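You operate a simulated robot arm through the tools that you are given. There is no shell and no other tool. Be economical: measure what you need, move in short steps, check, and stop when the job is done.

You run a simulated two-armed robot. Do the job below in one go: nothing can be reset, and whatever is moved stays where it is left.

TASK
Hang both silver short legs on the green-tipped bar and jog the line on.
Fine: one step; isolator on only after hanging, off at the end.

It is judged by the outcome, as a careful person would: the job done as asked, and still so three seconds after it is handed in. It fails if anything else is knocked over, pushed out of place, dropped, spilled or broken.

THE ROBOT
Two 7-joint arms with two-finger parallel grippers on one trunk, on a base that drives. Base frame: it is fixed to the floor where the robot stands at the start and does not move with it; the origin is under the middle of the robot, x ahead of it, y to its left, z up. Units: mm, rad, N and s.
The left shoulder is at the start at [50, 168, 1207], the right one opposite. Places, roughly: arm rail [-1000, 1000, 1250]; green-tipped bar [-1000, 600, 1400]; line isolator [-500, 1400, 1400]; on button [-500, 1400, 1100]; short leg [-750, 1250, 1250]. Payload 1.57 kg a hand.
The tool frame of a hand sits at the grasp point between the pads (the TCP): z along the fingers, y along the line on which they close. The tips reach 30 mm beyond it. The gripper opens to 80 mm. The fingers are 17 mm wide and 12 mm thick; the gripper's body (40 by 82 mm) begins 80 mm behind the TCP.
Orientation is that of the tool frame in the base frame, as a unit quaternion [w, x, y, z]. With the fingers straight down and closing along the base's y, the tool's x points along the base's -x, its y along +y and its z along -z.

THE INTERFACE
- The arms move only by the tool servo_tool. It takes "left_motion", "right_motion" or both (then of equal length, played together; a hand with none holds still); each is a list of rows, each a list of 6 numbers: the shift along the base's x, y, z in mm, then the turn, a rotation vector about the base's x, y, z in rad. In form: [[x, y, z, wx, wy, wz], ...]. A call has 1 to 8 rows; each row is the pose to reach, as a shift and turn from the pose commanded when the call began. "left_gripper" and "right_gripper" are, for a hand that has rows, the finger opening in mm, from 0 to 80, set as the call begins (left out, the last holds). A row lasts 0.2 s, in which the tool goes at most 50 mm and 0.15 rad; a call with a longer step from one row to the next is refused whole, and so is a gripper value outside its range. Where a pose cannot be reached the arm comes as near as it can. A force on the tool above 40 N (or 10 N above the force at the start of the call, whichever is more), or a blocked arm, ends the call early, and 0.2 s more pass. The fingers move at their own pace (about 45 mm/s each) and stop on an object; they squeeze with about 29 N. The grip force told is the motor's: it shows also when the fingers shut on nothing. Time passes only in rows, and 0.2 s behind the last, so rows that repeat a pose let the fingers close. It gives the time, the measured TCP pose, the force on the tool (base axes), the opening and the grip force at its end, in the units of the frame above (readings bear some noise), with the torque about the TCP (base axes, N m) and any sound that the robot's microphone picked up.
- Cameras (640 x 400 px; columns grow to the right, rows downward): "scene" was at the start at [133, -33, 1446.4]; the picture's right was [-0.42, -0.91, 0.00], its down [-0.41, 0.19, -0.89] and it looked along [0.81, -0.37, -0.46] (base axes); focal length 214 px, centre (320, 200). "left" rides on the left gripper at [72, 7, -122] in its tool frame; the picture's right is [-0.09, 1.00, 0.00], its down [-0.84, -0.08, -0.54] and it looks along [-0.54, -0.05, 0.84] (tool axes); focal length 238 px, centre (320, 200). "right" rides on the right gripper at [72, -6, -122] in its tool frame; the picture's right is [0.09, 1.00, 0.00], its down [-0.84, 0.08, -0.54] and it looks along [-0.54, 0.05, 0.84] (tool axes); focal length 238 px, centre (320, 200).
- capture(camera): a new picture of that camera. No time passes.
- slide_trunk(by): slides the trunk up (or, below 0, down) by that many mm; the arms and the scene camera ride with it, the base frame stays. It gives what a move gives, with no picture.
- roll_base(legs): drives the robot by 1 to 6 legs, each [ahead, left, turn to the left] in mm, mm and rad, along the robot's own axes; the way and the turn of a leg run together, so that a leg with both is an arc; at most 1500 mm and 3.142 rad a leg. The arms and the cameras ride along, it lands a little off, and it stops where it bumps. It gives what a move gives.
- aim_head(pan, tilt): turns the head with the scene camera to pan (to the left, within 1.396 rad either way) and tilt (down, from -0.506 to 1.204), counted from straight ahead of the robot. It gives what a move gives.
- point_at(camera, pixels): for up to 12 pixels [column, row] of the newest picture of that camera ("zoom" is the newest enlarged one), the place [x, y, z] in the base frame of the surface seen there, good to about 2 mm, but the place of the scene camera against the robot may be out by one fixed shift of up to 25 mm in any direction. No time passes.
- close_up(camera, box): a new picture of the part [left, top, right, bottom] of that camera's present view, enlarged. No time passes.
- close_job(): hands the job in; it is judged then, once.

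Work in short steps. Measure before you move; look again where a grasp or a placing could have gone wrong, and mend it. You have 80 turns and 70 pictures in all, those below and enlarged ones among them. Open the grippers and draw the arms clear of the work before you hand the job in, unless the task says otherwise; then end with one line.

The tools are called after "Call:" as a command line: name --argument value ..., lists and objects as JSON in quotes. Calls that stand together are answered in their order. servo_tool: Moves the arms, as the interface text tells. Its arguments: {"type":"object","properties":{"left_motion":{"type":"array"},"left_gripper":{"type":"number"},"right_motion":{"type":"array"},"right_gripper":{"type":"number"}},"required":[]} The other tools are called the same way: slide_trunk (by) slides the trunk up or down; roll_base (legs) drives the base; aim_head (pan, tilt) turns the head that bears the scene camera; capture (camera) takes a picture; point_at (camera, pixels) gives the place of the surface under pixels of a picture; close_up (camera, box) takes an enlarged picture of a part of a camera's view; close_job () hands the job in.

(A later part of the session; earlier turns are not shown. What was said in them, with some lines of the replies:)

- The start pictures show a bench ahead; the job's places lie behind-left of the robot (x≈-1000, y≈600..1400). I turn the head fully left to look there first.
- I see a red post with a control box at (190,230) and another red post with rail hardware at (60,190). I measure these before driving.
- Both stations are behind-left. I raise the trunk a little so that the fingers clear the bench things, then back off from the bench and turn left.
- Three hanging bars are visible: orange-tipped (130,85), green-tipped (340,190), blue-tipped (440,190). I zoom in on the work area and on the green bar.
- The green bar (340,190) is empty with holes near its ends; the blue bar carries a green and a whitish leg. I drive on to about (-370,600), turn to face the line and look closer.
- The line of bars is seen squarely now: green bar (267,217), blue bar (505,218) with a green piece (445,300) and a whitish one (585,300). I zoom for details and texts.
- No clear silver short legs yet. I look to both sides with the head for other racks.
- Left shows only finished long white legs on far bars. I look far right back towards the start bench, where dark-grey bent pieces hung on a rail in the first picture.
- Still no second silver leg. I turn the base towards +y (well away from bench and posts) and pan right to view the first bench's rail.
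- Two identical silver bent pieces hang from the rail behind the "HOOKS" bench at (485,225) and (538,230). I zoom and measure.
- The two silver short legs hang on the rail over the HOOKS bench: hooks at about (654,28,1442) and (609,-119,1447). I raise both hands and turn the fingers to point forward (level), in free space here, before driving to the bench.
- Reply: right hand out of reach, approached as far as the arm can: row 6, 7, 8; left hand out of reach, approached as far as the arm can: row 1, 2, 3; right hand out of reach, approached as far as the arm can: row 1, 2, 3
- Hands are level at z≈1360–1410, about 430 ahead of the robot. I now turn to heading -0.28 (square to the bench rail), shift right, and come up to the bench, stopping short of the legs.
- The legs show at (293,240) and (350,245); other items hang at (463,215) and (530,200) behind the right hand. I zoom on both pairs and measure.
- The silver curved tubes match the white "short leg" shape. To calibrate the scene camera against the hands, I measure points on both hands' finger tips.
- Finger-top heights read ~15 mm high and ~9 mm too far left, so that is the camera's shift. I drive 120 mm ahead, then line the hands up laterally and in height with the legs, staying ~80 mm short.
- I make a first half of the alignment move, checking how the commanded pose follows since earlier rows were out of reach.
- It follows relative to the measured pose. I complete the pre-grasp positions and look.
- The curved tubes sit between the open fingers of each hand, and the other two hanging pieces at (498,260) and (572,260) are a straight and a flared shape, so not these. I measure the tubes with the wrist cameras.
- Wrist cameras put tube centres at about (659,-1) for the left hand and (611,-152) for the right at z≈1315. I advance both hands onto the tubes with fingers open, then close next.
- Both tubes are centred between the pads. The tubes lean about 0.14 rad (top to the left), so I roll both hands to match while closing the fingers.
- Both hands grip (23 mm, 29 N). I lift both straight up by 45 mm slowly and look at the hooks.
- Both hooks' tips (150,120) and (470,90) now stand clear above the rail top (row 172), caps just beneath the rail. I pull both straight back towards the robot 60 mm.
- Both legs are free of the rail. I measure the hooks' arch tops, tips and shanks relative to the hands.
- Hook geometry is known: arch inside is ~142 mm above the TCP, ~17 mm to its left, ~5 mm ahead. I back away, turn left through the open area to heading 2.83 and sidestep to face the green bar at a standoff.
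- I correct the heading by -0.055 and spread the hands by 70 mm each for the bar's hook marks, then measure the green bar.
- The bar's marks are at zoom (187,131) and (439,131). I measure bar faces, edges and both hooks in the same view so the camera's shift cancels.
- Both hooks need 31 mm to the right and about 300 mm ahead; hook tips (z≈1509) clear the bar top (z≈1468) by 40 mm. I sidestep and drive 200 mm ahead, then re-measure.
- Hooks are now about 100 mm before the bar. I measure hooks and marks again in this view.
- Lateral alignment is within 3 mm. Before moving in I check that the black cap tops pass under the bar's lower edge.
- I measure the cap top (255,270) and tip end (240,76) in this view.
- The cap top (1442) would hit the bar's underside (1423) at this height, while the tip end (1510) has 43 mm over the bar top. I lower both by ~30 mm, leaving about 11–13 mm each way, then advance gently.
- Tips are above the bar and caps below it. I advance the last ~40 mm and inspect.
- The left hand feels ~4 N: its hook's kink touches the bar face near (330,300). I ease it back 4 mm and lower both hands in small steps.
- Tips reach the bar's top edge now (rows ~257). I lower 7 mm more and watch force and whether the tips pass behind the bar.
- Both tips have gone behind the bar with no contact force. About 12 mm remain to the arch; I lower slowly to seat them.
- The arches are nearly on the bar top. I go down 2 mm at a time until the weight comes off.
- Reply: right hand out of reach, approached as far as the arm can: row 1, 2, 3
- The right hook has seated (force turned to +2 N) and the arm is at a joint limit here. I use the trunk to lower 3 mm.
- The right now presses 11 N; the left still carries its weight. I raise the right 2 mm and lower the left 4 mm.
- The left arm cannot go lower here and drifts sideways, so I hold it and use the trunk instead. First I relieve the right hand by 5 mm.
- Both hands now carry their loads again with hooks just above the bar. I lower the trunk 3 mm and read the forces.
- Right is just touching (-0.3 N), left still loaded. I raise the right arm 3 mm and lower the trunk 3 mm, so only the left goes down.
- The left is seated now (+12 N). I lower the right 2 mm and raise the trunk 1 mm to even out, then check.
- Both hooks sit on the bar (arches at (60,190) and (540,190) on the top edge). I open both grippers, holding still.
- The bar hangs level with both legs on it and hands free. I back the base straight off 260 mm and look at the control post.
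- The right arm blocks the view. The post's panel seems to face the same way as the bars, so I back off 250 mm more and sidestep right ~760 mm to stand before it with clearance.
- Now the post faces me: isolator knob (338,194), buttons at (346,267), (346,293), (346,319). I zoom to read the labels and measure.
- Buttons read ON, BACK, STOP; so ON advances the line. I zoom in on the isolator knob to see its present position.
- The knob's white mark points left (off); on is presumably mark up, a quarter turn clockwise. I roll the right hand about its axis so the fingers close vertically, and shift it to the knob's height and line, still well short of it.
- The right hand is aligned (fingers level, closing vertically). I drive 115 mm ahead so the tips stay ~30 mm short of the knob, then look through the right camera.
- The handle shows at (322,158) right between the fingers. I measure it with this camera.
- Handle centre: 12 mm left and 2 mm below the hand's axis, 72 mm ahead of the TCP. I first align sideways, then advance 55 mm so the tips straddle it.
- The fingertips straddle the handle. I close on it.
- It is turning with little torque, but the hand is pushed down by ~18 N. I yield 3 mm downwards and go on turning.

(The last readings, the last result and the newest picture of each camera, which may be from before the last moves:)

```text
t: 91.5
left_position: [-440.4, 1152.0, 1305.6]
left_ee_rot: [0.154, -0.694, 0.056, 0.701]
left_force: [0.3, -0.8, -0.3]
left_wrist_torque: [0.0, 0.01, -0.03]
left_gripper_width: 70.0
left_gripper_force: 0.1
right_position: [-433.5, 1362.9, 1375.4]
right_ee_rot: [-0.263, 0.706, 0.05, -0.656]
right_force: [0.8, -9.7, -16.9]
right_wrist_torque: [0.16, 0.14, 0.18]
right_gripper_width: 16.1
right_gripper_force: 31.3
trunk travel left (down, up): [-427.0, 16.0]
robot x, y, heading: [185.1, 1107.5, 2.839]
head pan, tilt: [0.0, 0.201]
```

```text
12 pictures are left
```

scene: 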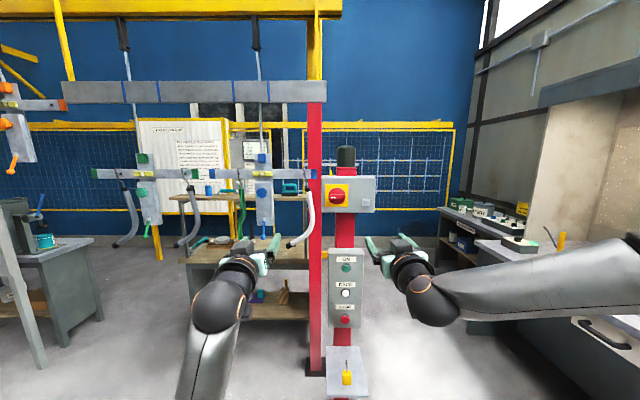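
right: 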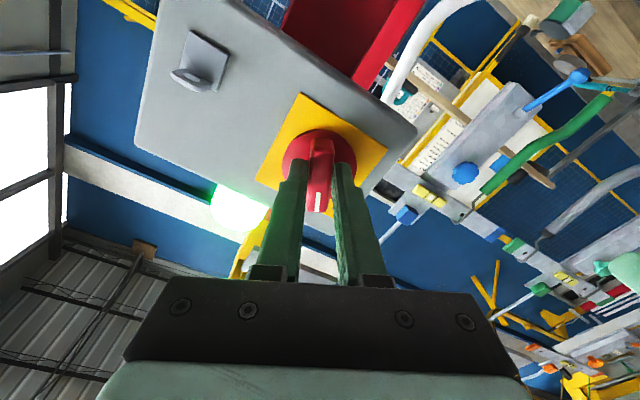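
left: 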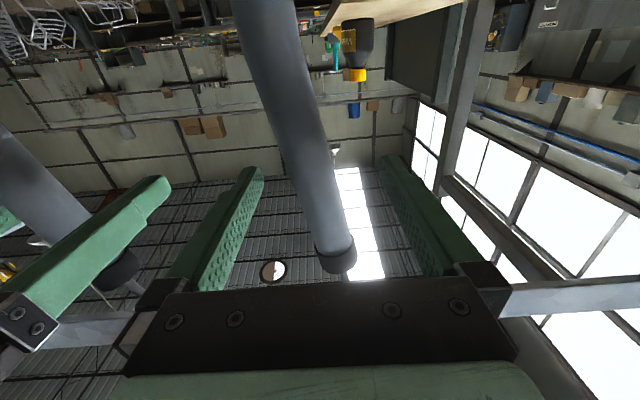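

The knob turns along with the hand (about 64° so far) . I complete the quarter turn, yielding a few mm.

Call:
servo_tool --right_motion '[[0, -2, -2, -0.1336, 0.042, 0], [0, -2, -3, -0.2671, 0.084, 0], [0, -2, -3, -0.4007, 0.126, 0], [0, -2, -3, -0.448, 0.141, 0]]'

Call:
capture --camera "right"

```text
t: 92.5
left_position: [-440.7, 1151.3, 1305.3]
left_ee_rot: [0.154, -0.695, 0.055, 0.701]
left_force: [0.0, 0.1, 0.2]
left_wrist_torque: [-0.01, 0.01, 0.0]
left_gripper_width: 69.8
left_gripper_force: 0.0
right_position: [-432.0, 1360.9, 1374.7]
right_ee_rot: [0.103, -0.699, 0.114, 0.699]
right_force: [-10.7, -11.6, -5.9]
right_wrist_torque: [0.77, 0.09, -0.01]
right_gripper_width: 15.8
right_gripper_force: 31.2
trunk travel left (down, up): [-427.0, 16.0]
robot x, y, heading: [188.1, 1104.4, 2.837]
head pan, tilt: [0.0, 0.201]
```

```text
11 pictures are left
```

right: 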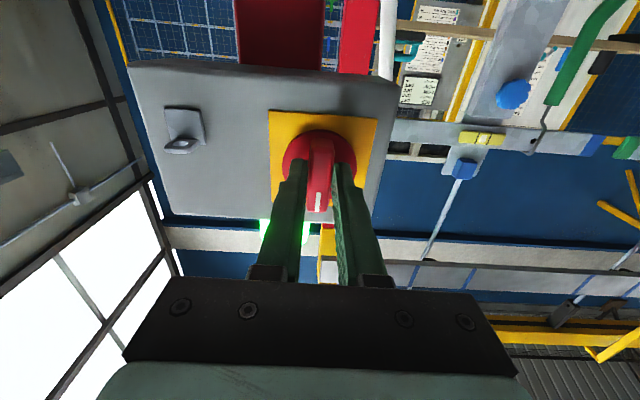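

The handle is now upright with its mark up, and a green beacon is lit: isolator on. I release, withdraw 85 mm, and go down towards the ON button height.

Call:
servo_tool --right_motion '[[0, 0, 0, 0, 0, 0], [0, 0, 0, 0, 0, 0], [0, 0, 0, 0, 0, 0], [40, -12, 0, 0, 0, 0], [81, -25, 0, 0, 0, 0]]' --right_gripper 50

Call:
servo_tool --right_motion '[[2, 6, -45, 0, 0, 0], [4, 12, -90, 0, 0, 0], [6, 18, -135, 0, 0, 0], [8, 24, -180, 0, 0, 0], [11, 34, -220, 0, 0, 0], [11, 34, -235, 0, 0, 0]]' --right_gripper 0

Call:
capture --camera "right"

```text
t: 93.7
left_position: [-437.0, 1154.2, 1308.0]
left_ee_rot: [0.153, -0.694, 0.056, 0.702]
left_force: [0.5, 0.2, 0.3]
left_wrist_torque: [-0.04, -0.04, -0.01]
left_gripper_width: 70.2
left_gripper_force: 0.1
right_position: [-345.7, 1334.7, 1376.1]
right_ee_rot: [0.105, -0.698, 0.117, 0.699]
right_force: [-0.5, 0.1, 0.9]
right_wrist_torque: [-0.03, -0.04, 0.0]
right_gripper_width: 50.1
right_gripper_force: 0.0
trunk travel left (down, up): [-427.0, 16.0]
robot x, y, heading: [186.8, 1110.9, 2.841]
head pan, tilt: [0.0, 0.201]
```

```text
t: 95.0
left_position: [-439.6, 1155.0, 1307.0]
left_ee_rot: [0.153, -0.694, 0.056, 0.701]
left_force: [0.2, 1.0, 1.2]
left_wrist_torque: [0.02, 0.0, 0.0]
left_gripper_width: 69.9
left_gripper_force: 0.0
right_position: [-338.6, 1353.1, 1151.0]
right_ee_rot: [-0.107, 0.699, -0.119, -0.697]
right_force: [-0.2, 0.1, 0.6]
right_wrist_torque: [0.0, 0.02, -0.02]
right_gripper_width: 0.0
right_gripper_force: 21.1
right hand out of reach, approached as far as the arm can: row 5, 6
trunk travel left (down, up): [-427.0, 16.0]
robot x, y, heading: [187.8, 1110.8, 2.84]
head pan, tilt: [0.0, 0.201]
```

```text
10 pictures are left
```

right: 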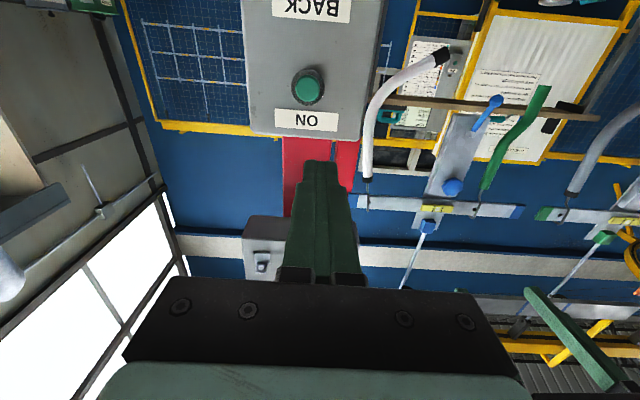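

The ON button shows at (308,88); the arm hit a reach limit at z=1151, so the trunk will do the rest. I measure the button.

Call:
point_at --camera "right" --pixels '[[308, 88], [303, 88], [313, 88], [308, 80], [308, 96], [330, 88], [280, 88]]'

```text
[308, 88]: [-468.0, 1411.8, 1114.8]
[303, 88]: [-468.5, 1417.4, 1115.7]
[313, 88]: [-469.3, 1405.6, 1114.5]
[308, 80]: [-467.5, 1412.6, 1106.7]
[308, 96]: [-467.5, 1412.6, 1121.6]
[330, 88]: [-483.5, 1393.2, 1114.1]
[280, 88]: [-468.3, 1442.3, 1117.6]
```

Button centre (-468,1412,1115). I lower the trunk 36 mm, shift 18 mm right and advance until the tip is ~16 mm short of it.

Call:
slide_trunk --by -36

Call:
servo_tool --right_motion '[[5.3, 17.2, 0, 0, 0, 0], [-25, 27, 0, 0, 0, 0], [-55, 36, 0, 0, 0, 0], [-85.4, 45.4, 0, 0, 0, 0]]'

Call:
capture --camera "right"

```text
t: 95.8
left_position: [-437.2, 1154.2, 1271.7]
left_ee_rot: [0.154, -0.694, 0.057, 0.701]
left_force: [-0.5, -0.7, -0.1]
left_wrist_torque: [-0.02, -0.01, -0.01]
left_gripper_width: 70.1
left_gripper_force: 0.0
right_position: [-338.3, 1352.6, 1114.5]
right_ee_rot: [-0.107, 0.699, -0.119, -0.697]
right_force: [0.1, -0.6, -0.3]
right_wrist_torque: [-0.01, -0.02, -0.04]
right_gripper_width: 0.0
right_gripper_force: 21.5
trunk travel left (down, up): [-391.0, 52.0]
robot x, y, heading: [189.4, 1107.6, 2.84]
head pan, tilt: [0.0, 0.201]
```

```text
t: 96.8
left_position: [-439.0, 1153.7, 1270.3]
left_ee_rot: [0.154, -0.694, 0.057, 0.701]
left_force: [0.8, 0.6, -0.3]
left_wrist_torque: [0.01, 0.01, 0.02]
left_gripper_width: 70.0
left_gripper_force: 0.1
right_position: [-428.1, 1383.6, 1131.1]
right_ee_rot: [-0.111, 0.702, -0.124, -0.692]
right_force: [-0.2, -0.4, -0.6]
right_wrist_torque: [-0.02, -0.01, -0.04]
right_gripper_width: 0.2
right_gripper_force: 21.5
right hand out of reach, approached as far as the arm can: row 1, 2, 3, 4
trunk travel left (down, up): [-391.0, 52.0]
robot x, y, heading: [191.6, 1112.5, 2.842]
head pan, tilt: [0.0, 0.201]
```

```text
9 pictures are left
```

right: 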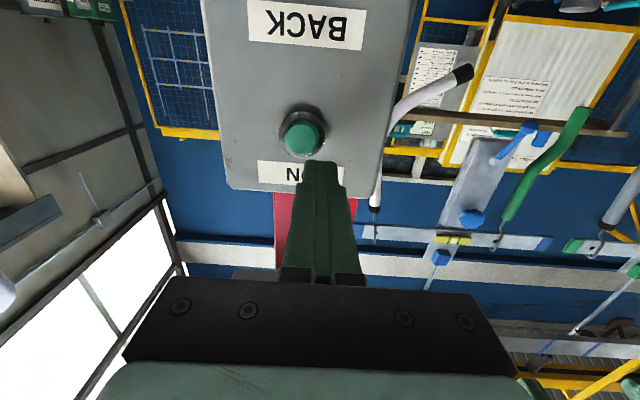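

The arm rides up at its lower limit here (z=1131). I draw back 40 mm, lower the trunk 130 mm, then raise the arm to regain freedom.

Call:
servo_tool --right_motion '[[38, -12, 0, 0, 0, 0]]'

Call:
slide_trunk --by -130

Call:
servo_tool --right_motion '[[0, 0, 40, 0, 0, 0], [0, 0, 80, 0, 0, 0], [0, 0, 110, 0, 0, 0]]'

```text
t: 97.2
left_position: [-437.5, 1154.6, 1270.5]
left_ee_rot: [0.154, -0.694, 0.057, 0.701]
left_force: [-0.1, 0.2, 0.8]
left_wrist_torque: [0.0, 0.01, -0.04]
left_gripper_width: 70.0
left_gripper_force: 0.1
right_position: [-390.1, 1370.3, 1131.3]
right_ee_rot: [-0.109, 0.7, -0.121, -0.695]
right_force: [0.5, 0.4, -0.2]
right_wrist_torque: [0.02, 0.03, 0.01]
right_gripper_width: 0.0
right_gripper_force: 21.7
trunk travel left (down, up): [-391.0, 52.0]
robot x, y, heading: [186.0, 1104.1, 2.844]
head pan, tilt: [0.0, 0.201]
```

```text
t: 98.8
left_position: [-437.4, 1154.5, 1139.7]
left_ee_rot: [0.154, -0.694, 0.057, 0.701]
left_force: [0.2, -0.2, -0.3]
left_wrist_torque: [0.02, 0.01, 0.02]
left_gripper_width: 69.9
left_gripper_force: 0.1
right_position: [-390.1, 1370.4, 1001.8]
right_ee_rot: [-0.108, 0.7, -0.121, -0.695]
right_force: [-0.2, 0.3, -0.1]
right_wrist_torque: [-0.02, 0.04, 0.04]
right_gripper_width: 0.0
right_gripper_force: 21.3
trunk travel left (down, up): [-261.0, 182.0]
robot x, y, heading: [188.1, 1108.5, 2.837]
head pan, tilt: [0.0, 0.201]
```

```text
t: 99.6
left_position: [-438.8, 1153.0, 1142.6]
left_ee_rot: [0.154, -0.694, 0.057, 0.701]
left_force: [-0.8, 1.2, 0.1]
left_wrist_torque: [0.0, -0.02, 0.03]
left_gripper_width: 70.2
left_gripper_force: 0.1
right_position: [-391.6, 1366.8, 1112.6]
right_ee_rot: [-0.109, 0.7, -0.121, -0.695]
right_force: [0.0, -0.7, -0.2]
right_wrist_torque: [0.01, -0.04, -0.03]
right_gripper_width: 0.0
right_gripper_force: 21.6
trunk travel left (down, up): [-261.0, 182.0]
robot x, y, heading: [185.7, 1108.4, 2.839]
head pan, tilt: [0.0, 0.201]
```

The tip is now at (-420,1378,1113), 18 mm left of and 56 mm short of the button. I shift and advance 42 mm, then check the reading.

Call:
servo_tool --right_motion '[[5.3, 17.2, 2.4, 0, 0, 0], [-15, 23.5, 2.4, 0, 0, 0], [-34.8, 29.7, 2.4, 0, 0, 0], [-34.8, 29.7, 2.4, 0, 0, 0]]'

Call:
capture --camera "right"

```text
t: 100.6
left_position: [-438.7, 1154.6, 1141.7]
left_ee_rot: [0.154, -0.694, 0.057, 0.701]
left_force: [-0.3, 0.0, -0.6]
left_wrist_torque: [-0.01, 0.01, 0.0]
left_gripper_width: 69.9
left_gripper_force: 0.0
right_position: [-426.7, 1399.6, 1114.1]
right_ee_rot: [-0.109, 0.7, -0.121, -0.695]
right_force: [0.5, -0.5, -0.5]
right_wrist_torque: [-0.04, -0.03, 0.03]
right_gripper_width: 0.2
right_gripper_force: 21.5
trunk travel left (down, up): [-261.0, 182.0]
robot x, y, heading: [185.5, 1110.4, 2.84]
head pan, tilt: [0.0, 0.201]
```

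```text
8 pictures are left
```

right: 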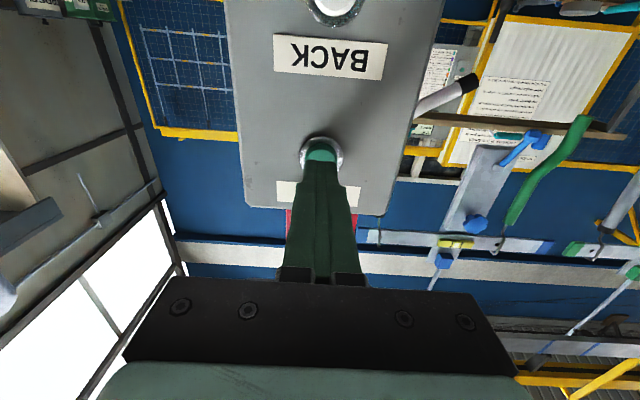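

The tip is centred on the ON button, ~13 mm short. I press once (about 6 mm in) and come straight back in one call.

Call:
servo_tool --right_motion '[[-9, 3, 0, 0, 0, 0], [-14, 4.5, 0, 0, 0, 0], [-18.5, 6, 0, 0, 0, 0], [-9, 3, 0, 0, 0, 0], [10, -3, 0, 0, 0, 0]]'

Call:
capture --camera "right"

```text
t: 101.8
left_position: [-438.2, 1154.1, 1141.0]
left_ee_rot: [0.154, -0.694, 0.057, 0.701]
left_force: [0.1, -0.1, 0.6]
left_wrist_torque: [0.03, -0.01, -0.01]
left_gripper_width: 70.2
left_gripper_force: 0.2
right_position: [-415.0, 1397.3, 1114.9]
right_ee_rot: [-0.109, 0.7, -0.121, -0.695]
right_force: [0.4, -0.2, -0.3]
right_wrist_torque: [0.01, -0.02, 0.01]
right_gripper_width: 0.3
right_gripper_force: 21.2
trunk travel left (down, up): [-261.0, 182.0]
robot x, y, heading: [192.2, 1108.4, 2.838]
head pan, tilt: [0.0, 0.201]
```

```text
7 pictures are left
```

right: 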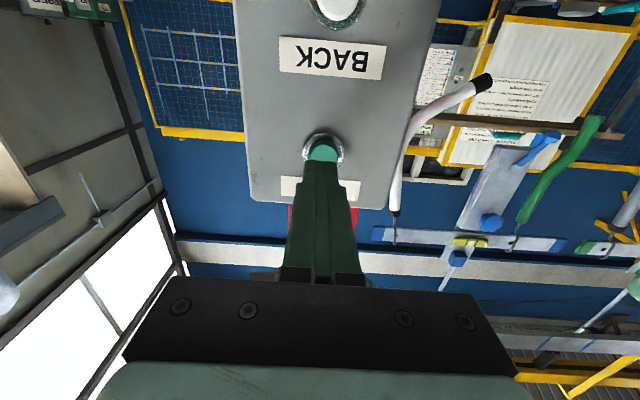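

No sound was told. I wait one second and compare the line with the scene camera.

Call:
servo_tool --right_motion '[[19, -6, 0, 0, 0, 0], [19, -6, 0, 0, 0, 0], [19, -6, 0, 0, 0, 0], [19, -6, 0, 0, 0, 0], [19, -6, 0, 0, 0, 0]]'

Call:
capture --camera "scene"

```text
t: 103.0
left_position: [-438.4, 1154.9, 1140.9]
left_ee_rot: [0.155, -0.694, 0.057, 0.701]
left_force: [0.7, -0.3, -0.1]
left_wrist_torque: [0.01, 0.02, 0.0]
left_gripper_width: 70.2
left_gripper_force: 0.1
right_position: [-396.4, 1391.6, 1113.6]
right_ee_rot: [-0.109, 0.7, -0.122, -0.695]
right_force: [-0.6, -0.8, 0.0]
right_wrist_torque: [-0.01, 0.0, 0.02]
right_gripper_width: 0.0
right_gripper_force: 21.4
trunk travel left (down, up): [-261.0, 182.0]
robot x, y, heading: [190.0, 1109.3, 2.843]
head pan, tilt: [0.0, 0.201]
```

```text
6 pictures are left
```

scene: 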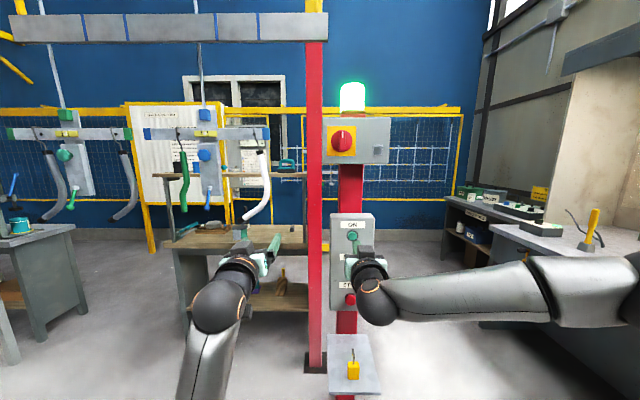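

The bars appear to have shifted left. I measure the green and blue bar positions to confirm the step.

Call:
point_at --camera "scene" --pixels '[[12, 133], [128, 134], [66, 116], [265, 133], [148, 133], [340, 139], [352, 238]]'

Call:
servo_tool --right_motion '[[0, 0, 0, 0, 0, 0], [0, 0, 0, 0, 0, 0], [0, 0, 0, 0, 0, 0]]'

Call:
close_up --camera "scene" --box '[0, 20, 300, 260]'

```text
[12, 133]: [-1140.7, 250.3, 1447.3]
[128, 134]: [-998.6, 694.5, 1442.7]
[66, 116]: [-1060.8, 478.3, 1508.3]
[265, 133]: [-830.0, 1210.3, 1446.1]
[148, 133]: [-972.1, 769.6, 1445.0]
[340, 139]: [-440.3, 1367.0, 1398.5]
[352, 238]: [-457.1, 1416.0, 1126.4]
```

```text
t: 103.8
left_position: [-437.9, 1154.9, 1142.2]
left_ee_rot: [0.155, -0.694, 0.057, 0.701]
left_force: [0.6, -0.6, 0.4]
left_wrist_torque: [0.01, 0.0, 0.01]
left_gripper_width: 70.1
left_gripper_force: 0.1
right_position: [-398.3, 1391.2, 1114.4]
right_ee_rot: [-0.108, 0.7, -0.121, -0.695]
right_force: [0.1, -0.4, 0.7]
right_wrist_torque: [-0.03, 0.03, -0.03]
right_gripper_width: 0.1
right_gripper_force: 21.2
trunk travel left (down, up): [-261.0, 182.0]
robot x, y, heading: [186.1, 1108.4, 2.843]
head pan, tilt: [0.0, 0.201]
```

```text
1.67 times, centred on (150, 140) of scene
```

zoom: 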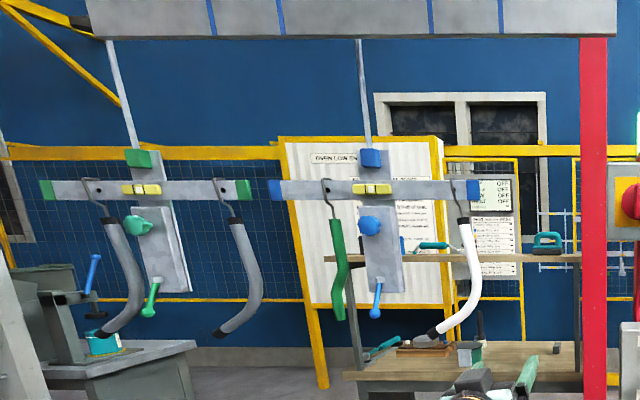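

The bars were moving left between the two looks. I measure the newest view and then let a little time pass to see whether it stops by itself, keeping the hand going towards STOP height meanwhile.

Call:
point_at --camera "zoom" --pixels '[[242, 190], [276, 190], [472, 190], [140, 158], [370, 158], [45, 190], [207, 20], [280, 20], [430, 20], [500, 20]]'

Call:
servo_tool --right_motion '[[15, -5, -40, 0, 0, 0], [15, -5, -80, 0, 0, 0]]'

Call:
close_up --camera "scene" --box '[0, 20, 300, 260]'

```text
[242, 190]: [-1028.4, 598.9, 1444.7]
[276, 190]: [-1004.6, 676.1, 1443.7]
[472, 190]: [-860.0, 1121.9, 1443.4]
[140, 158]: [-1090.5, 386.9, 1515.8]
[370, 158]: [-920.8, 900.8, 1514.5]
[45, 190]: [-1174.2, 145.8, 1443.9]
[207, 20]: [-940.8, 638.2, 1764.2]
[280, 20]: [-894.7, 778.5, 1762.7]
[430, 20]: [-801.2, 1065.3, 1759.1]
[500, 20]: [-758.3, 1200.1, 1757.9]
```

```text
t: 104.4
left_position: [-438.9, 1153.3, 1139.5]
left_ee_rot: [0.153, -0.694, 0.055, 0.701]
left_force: [-0.5, -0.3, 0.1]
left_wrist_torque: [0.0, -0.03, -0.02]
left_gripper_width: 69.9
left_gripper_force: 0.1
right_position: [-380.5, 1388.6, 1033.2]
right_ee_rot: [-0.109, 0.7, -0.122, -0.695]
right_force: [0.3, 0.6, -0.2]
right_wrist_torque: [-0.02, 0.0, -0.01]
right_gripper_width: 0.0
right_gripper_force: 21.4
trunk travel left (down, up): [-261.0, 182.0]
robot x, y, heading: [186.9, 1105.6, 2.846]
head pan, tilt: [0.0, 0.201]
```

```text
1.67 times, centred on (150, 140) of scene
```

zoom: 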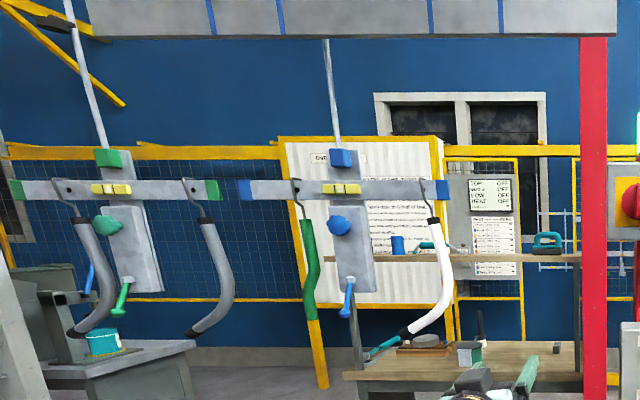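

The line still moves at ~115 mm/s; one bar pitch is ~541 mm, so a step should end near t≈106. I bring the tip in front of STOP in case it does not stop by itself.

Call:
servo_tool --right_motion '[[-3, 4, -42, 0, 0, 0], [-10, 7, -84, 0, 0, 0], [-20, 10, -120, 0, 0, 0], [-24, 11, -120, 0, 0, 0], [-24, 11, -120, 0, 0, 0], [-24, 11, -120, 0, 0, 0], [-24, 11, -120, 0, 0, 0]]'

Call:
capture --camera "scene"

Call:
point_at --camera "scene" --pixels '[[40, 133], [60, 133], [80, 133], [100, 133], [120, 133], [140, 133], [160, 133], [180, 133], [200, 133], [210, 133], [220, 133], [230, 133]]'

```text
t: 106.0
left_position: [-439.0, 1154.5, 1140.4]
left_ee_rot: [0.154, -0.694, 0.056, 0.701]
left_force: [0.2, 0.6, -0.7]
left_wrist_torque: [0.02, 0.04, 0.01]
left_gripper_width: 70.2
left_gripper_force: 0.1
right_position: [-410.0, 1354.0, 940.3]
right_ee_rot: [-0.117, 0.705, -0.13, -0.687]
right_force: [-0.3, -0.8, 0.9]
right_wrist_torque: [0.02, 0.03, 0.01]
right_gripper_width: 0.0
right_gripper_force: 21.0
right hand out of reach, approached as far as the arm can: row 1, 2, 3, 4, 5, 6, 7
trunk travel left (down, up): [-261.0, 182.0]
robot x, y, heading: [189.8, 1107.7, 2.841]
head pan, tilt: [0.0, 0.201]
```

```text
3 pictures are left
```

scene: 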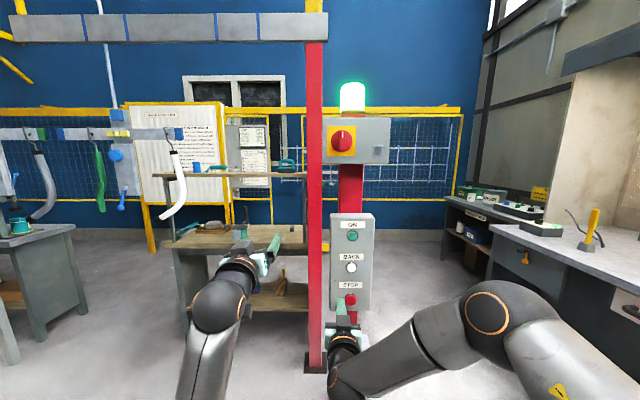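

```text
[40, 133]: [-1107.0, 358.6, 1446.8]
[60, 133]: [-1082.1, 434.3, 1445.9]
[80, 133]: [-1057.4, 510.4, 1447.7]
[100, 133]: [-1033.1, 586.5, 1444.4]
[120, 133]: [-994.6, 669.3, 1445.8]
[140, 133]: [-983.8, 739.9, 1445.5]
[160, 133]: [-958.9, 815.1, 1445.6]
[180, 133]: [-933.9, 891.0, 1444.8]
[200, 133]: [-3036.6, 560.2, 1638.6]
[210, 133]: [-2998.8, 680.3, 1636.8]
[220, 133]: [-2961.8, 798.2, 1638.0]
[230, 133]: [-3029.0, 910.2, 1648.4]
```

The blue bar's level mark is now at pixel 119, i.e. where the green bar hung before: one pitch. I start withdrawing the hand and check that the line has stopped.

Call:
servo_tool --right_motion '[[20, -6, 20, 0, 0, 0], [40, -12, 50, 0, 0, 0]]'

Call:
close_up --camera "scene" --box '[0, 60, 400, 310]'

```text
t: 106.6
left_position: [-437.3, 1153.1, 1141.9]
left_ee_rot: [0.154, -0.694, 0.057, 0.701]
left_force: [0.7, -0.4, 0.1]
left_wrist_torque: [0.02, 0.01, 0.0]
left_gripper_width: 69.9
left_gripper_force: 0.1
right_position: [-371.8, 1344.0, 990.6]
right_ee_rot: [-0.109, 0.7, -0.121, -0.695]
right_force: [-0.4, 0.5, 0.8]
right_wrist_torque: [0.01, -0.03, 0.0]
right_gripper_width: 0.0
right_gripper_force: 21.7
trunk travel left (down, up): [-261.0, 182.0]
robot x, y, heading: [189.6, 1108.2, 2.841]
head pan, tilt: [0.0, 0.201]
```

```text
1.60 times, centred on (200, 185) of scene
```

zoom: 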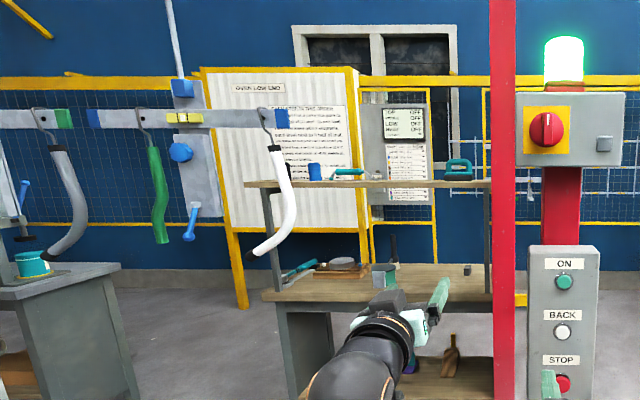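

The bars shifted only ~4 px more and the line has come to rest after one step. I go back to the isolator: trunk up 166 mm, then the hand up to the earlier standoff with fingers opened.

Call:
slide_trunk --by 166

Call:
servo_tool --right_motion '[[10, -3, 40, 0, 0, 0], [26, -9, 80, 0, 0, 0], [26, -9, 120, 0, 0, 0], [26, -9, 160, 0, 0, 0], [26, -9, 200, 0, 0, 0], [26, -9, 219, 0, 0, 0]]' --right_gripper 50

Call:
point_at --camera "zoom" --pixels '[[175, 118], [184, 118], [200, 118], [100, 118], [282, 118]]'

```text
t: 108.5
left_position: [-439.5, 1154.4, 1306.4]
left_ee_rot: [0.153, -0.694, 0.056, 0.701]
left_force: [0.0, -0.4, -0.5]
left_wrist_torque: [0.0, -0.04, 0.01]
left_gripper_width: 70.0
left_gripper_force: 0.1
right_position: [-371.1, 1344.4, 1156.3]
right_ee_rot: [-0.109, 0.7, -0.121, -0.695]
right_force: [0.1, 0.4, -0.3]
right_wrist_torque: [0.02, -0.01, -0.01]
right_gripper_width: 0.0
right_gripper_force: 21.7
trunk travel left (down, up): [-427.0, 16.0]
robot x, y, heading: [189.5, 1111.4, 2.839]
head pan, tilt: [0.0, 0.201]
```

```text
t: 109.9
left_position: [-438.7, 1154.6, 1307.5]
left_ee_rot: [0.154, -0.694, 0.055, 0.701]
left_force: [-0.2, 0.5, 0.1]
left_wrist_torque: [-0.02, 0.02, 0.04]
left_gripper_width: 70.2
left_gripper_force: 0.1
right_position: [-346.1, 1333.4, 1374.8]
right_ee_rot: [-0.109, 0.7, -0.121, -0.695]
right_force: [0.4, -1.0, 0.7]
right_wrist_torque: [-0.02, 0.02, -0.02]
right_gripper_width: 50.0
right_gripper_force: 0.1
trunk travel left (down, up): [-427.0, 16.0]
robot x, y, heading: [186.1, 1108.5, 2.843]
head pan, tilt: [0.0, 0.201]
```

```text
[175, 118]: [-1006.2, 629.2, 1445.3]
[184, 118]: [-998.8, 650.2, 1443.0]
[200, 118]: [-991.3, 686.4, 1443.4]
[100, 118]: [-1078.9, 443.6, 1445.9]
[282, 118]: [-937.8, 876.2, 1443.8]
```

The blue bar now sits exactly where the green one was: one step. I advance onto the upright knob handle at the remembered pose and close.

Call:
servo_tool --right_motion '[[-22, 7, 2, 0, 0, 0], [-43, 14, 2, 0, 0, 0], [-65, 21, 2, 0, 0, 0], [-86, 28, 2, 0, 0, 0]]'

Call:
servo_tool --right_motion '[[0, 0, 0, 0, 0, 0], [0, 0, 0, 0, 0, 0], [0, 0, 0, 0, 0, 0], [0, 0, 0, 0, 0, 0]]' --right_gripper 0

```text
t: 110.9
left_position: [-437.4, 1152.9, 1306.3]
left_ee_rot: [0.154, -0.694, 0.057, 0.701]
left_force: [0.0, -0.3, -0.7]
left_wrist_torque: [0.03, 0.0, -0.02]
left_gripper_width: 69.8
left_gripper_force: 0.2
right_position: [-433.5, 1362.5, 1375.7]
right_ee_rot: [-0.108, 0.701, -0.12, -0.695]
right_force: [0.0, 0.0, 0.2]
right_wrist_torque: [-0.04, 0.0, 0.02]
right_gripper_width: 50.0
right_gripper_force: 0.2
trunk travel left (down, up): [-427.0, 16.0]
robot x, y, heading: [190.2, 1109.3, 2.839]
head pan, tilt: [0.0, 0.201]
```

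```text
t: 111.9
left_position: [-438.4, 1153.1, 1307.7]
left_ee_rot: [0.153, -0.694, 0.057, 0.701]
left_force: [-0.7, -0.3, -0.5]
left_wrist_torque: [-0.01, 0.01, 0.0]
left_gripper_width: 70.1
left_gripper_force: 0.0
right_position: [-433.0, 1360.9, 1375.6]
right_ee_rot: [-0.108, 0.701, -0.121, -0.695]
right_force: [-2.2, -2.1, -1.3]
right_wrist_torque: [0.35, 0.0, 0.42]
right_gripper_width: 16.0
right_gripper_force: 31.5
trunk travel left (down, up): [-427.0, 16.0]
robot x, y, heading: [189.0, 1110.7, 2.837]
head pan, tilt: [0.0, 0.201]
```

Gripped on the handle (16 mm). I turn it back a quarter turn anticlockwise in two calls, easing the hand along the earlier path.

Call:
servo_tool --right_motion '[[0, 0, 0, 0.1354, -0.0458, 0], [0, 1, 1, 0.2708, -0.0915, 0], [0, 1, 1, 0.4062, -0.1373, 0], [0, 2, 2, 0.5416, -0.183, 0], [0, 2, 2, 0.677, -0.2288, 0]]'

Call:
servo_tool --right_motion '[[0, 0, 0, 0.1354, -0.0458, 0], [0, 1, 1, 0.2708, -0.0915, 0], [0, 1, 1, 0.4062, -0.1373, 0], [0, 2, 2, 0.5416, -0.183, 0], [0, 2, 2, 0.677, -0.2288, 0], [0, 3, 2, 0.81, -0.274, 0]]'

```text
t: 113.1
left_position: [-437.2, 1152.8, 1306.6]
left_ee_rot: [0.155, -0.694, 0.056, 0.701]
left_force: [0.2, 0.0, 0.1]
left_wrist_torque: [-0.01, 0.01, 0.01]
left_gripper_width: 70.0
left_gripper_force: 0.0
right_position: [-432.1, 1363.4, 1377.4]
right_ee_rot: [-0.346, 0.699, 0.131, -0.612]
right_force: [9.2, -8.0, -13.9]
right_wrist_torque: [0.06, 0.09, 0.62]
right_gripper_width: 16.0
right_gripper_force: 31.3
trunk travel left (down, up): [-427.0, 16.0]
robot x, y, heading: [186.8, 1108.8, 2.839]
head pan, tilt: [0.0, 0.201]
```

```text
t: 114.5
left_position: [-438.3, 1152.1, 1306.9]
left_ee_rot: [0.154, -0.693, 0.055, 0.702]
left_force: [0.0, -0.3, 0.2]
left_wrist_torque: [-0.02, 0.01, 0.0]
left_gripper_width: 70.0
left_gripper_force: 0.1
right_position: [-430.8, 1365.9, 1380.4]
right_ee_rot: [-0.573, 0.579, 0.408, -0.413]
right_force: [15.4, -13.3, -18.2]
right_wrist_torque: [-0.03, -0.28, -0.58]
right_gripper_width: 15.8
right_gripper_force: 31.6
trunk travel left (down, up): [-427.0, 16.0]
robot x, y, heading: [185.4, 1108.1, 2.84]
head pan, tilt: [0.0, 0.201]
```

The handle is back near horizontal. I give a slight extra turn to make sure of the off stop, then release and withdraw 90 mm.

Call:
servo_tool --right_motion '[[0, 0, -2, 0.06, -0.02, 0], [0, 0, -2, 0.06, -0.02, 0], [0, 0, -2, 0.03, -0.01, 0]]'

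Call:
servo_tool --right_motion '[[0, 0, 0, 0, 0, 0], [0, 0, 0, 0, 0, 0], [0, 0, 0, 0, 0, 0], [40, -12, 0, 0, 0, 0], [84, -26, 0, 0, 0, 0]]' --right_gripper 60

Call:
capture --camera "right"

```text
t: 115.3
left_position: [-437.7, 1153.1, 1308.6]
left_ee_rot: [0.155, -0.694, 0.055, 0.701]
left_force: [0.2, -1.3, 0.3]
left_wrist_torque: [0.02, 0.0, 0.01]
left_gripper_width: 70.2
left_gripper_force: 0.1
right_position: [-431.2, 1364.9, 1380.7]
right_ee_rot: [0.579, -0.573, -0.415, 0.406]
right_force: [7.6, -9.9, -11.6]
right_wrist_torque: [-0.43, 0.14, 0.77]
right_gripper_width: 16.0
right_gripper_force: 31.3
trunk travel left (down, up): [-427.0, 16.0]
robot x, y, heading: [190.6, 1107.1, 2.84]
head pan, tilt: [0.0, 0.201]
```

```text
t: 116.5
left_position: [-438.2, 1153.8, 1307.0]
left_ee_rot: [0.153, -0.694, 0.056, 0.702]
left_force: [0.6, 0.5, -0.1]
left_wrist_torque: [0.03, 0.0, 0.05]
left_gripper_width: 70.2
left_gripper_force: 0.1
right_position: [-349.0, 1341.0, 1379.5]
right_ee_rot: [0.58, -0.574, -0.412, 0.405]
right_force: [-0.3, 0.7, -0.6]
right_wrist_torque: [-0.02, 0.01, 0.03]
right_gripper_width: 60.0
right_gripper_force: 0.0
trunk travel left (down, up): [-427.0, 16.0]
robot x, y, heading: [190.2, 1109.2, 2.837]
head pan, tilt: [0.0, 0.201]
```

```text
1 pictures are left
```

right: 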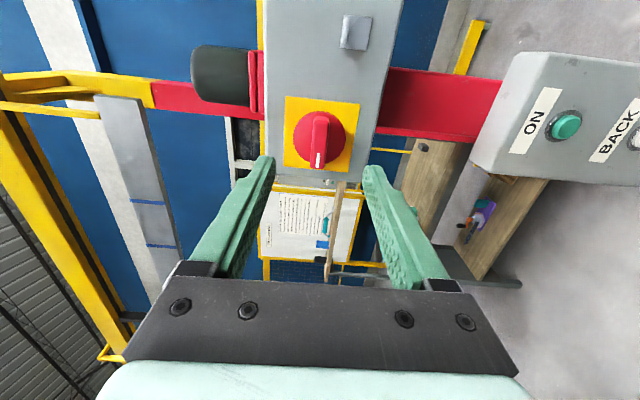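

The beacon is dark and the handle's mark points left again: isolator off. I back the robot off and take the last picture of the green bar.

Call:
roll_base --legs '[[-250, 0, 0]]'

Call:
aim_head --pan 0.4 --tilt 0.1

Call:
capture --camera "scene"

```text
t: 118.4
left_position: [-211.7, 1086.1, 1306.6]
left_ee_rot: [0.156, -0.694, 0.059, 0.701]
left_force: [-0.8, -0.8, -0.2]
left_wrist_torque: [-0.02, 0.03, 0.04]
left_gripper_width: 70.1
left_gripper_force: 0.1
right_position: [-120.5, 1274.7, 1381.3]
right_ee_rot: [0.58, -0.574, -0.412, 0.404]
right_force: [-0.5, -0.4, -0.3]
right_wrist_torque: [-0.03, 0.03, 0.01]
right_gripper_width: 59.8
right_gripper_force: 0.0
trunk travel left (down, up): [-427.0, 16.0]
robot x, y, heading: [417.8, 1037.7, 2.833]
head pan, tilt: [0.0, 0.201]
stopped in leg 1: the robot was blocked; the commanded pose is now the measured one
```

```text
t: 119.3
left_position: [-209.4, 1085.7, 1307.4]
left_ee_rot: [0.155, -0.693, 0.059, 0.701]
left_force: [0.3, -0.4, -0.5]
left_wrist_torque: [-0.01, -0.03, 0.0]
left_gripper_width: 70.2
left_gripper_force: 0.0
right_position: [-118.9, 1272.3, 1380.1]
right_ee_rot: [0.58, -0.575, -0.412, 0.404]
right_force: [0.0, -0.2, -0.5]
right_wrist_torque: [0.01, 0.01, -0.02]
right_gripper_width: 60.0
right_gripper_force: 0.0
trunk travel left (down, up): [-427.0, 16.0]
robot x, y, heading: [414.8, 1034.5, 2.835]
head pan, tilt: [0.4, 0.099]
```

```text
0 pictures are left
```

scene: 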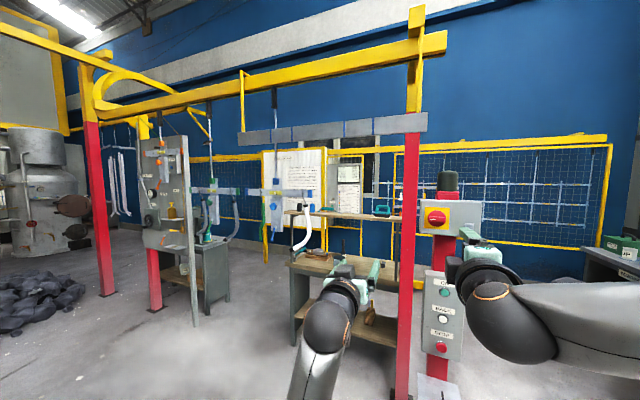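

Both silver legs hang on the green bar at (205,215) and (233,225), and the isolator is off. The base touched something behind it, so I ease forward 30 mm and hand in.

Call:
roll_base --legs '[[30, 0, 0]]'

Call:
close_job

```text
t: 120.1
left_position: [-238.7, 1095.1, 1307.5]
left_ee_rot: [0.156, -0.693, 0.059, 0.701]
left_force: [0.3, -0.2, -0.4]
left_wrist_torque: [0.01, 0.0, 0.01]
left_gripper_width: 69.9
left_gripper_force: 0.0
right_position: [-150.1, 1282.8, 1379.9]
right_ee_rot: [0.58, -0.575, -0.412, 0.404]
right_force: [-0.6, 1.0, -0.7]
right_wrist_torque: [0.0, 0.04, 0.02]
right_gripper_width: 60.1
right_gripper_force: 0.0
trunk travel left (down, up): [-427.0, 16.0]
robot x, y, heading: [387.9, 1043.9, 2.831]
head pan, tilt: [0.4, 0.099]
```

```text
The job is handed in.
```

Both silver short legs hang on the green-tipped bar, the line moved on one step, and the isolator was on only after hanging and is off again; the base bumped something behind it while backing off at the end, and with no pictures left I couldn't check what it touched.
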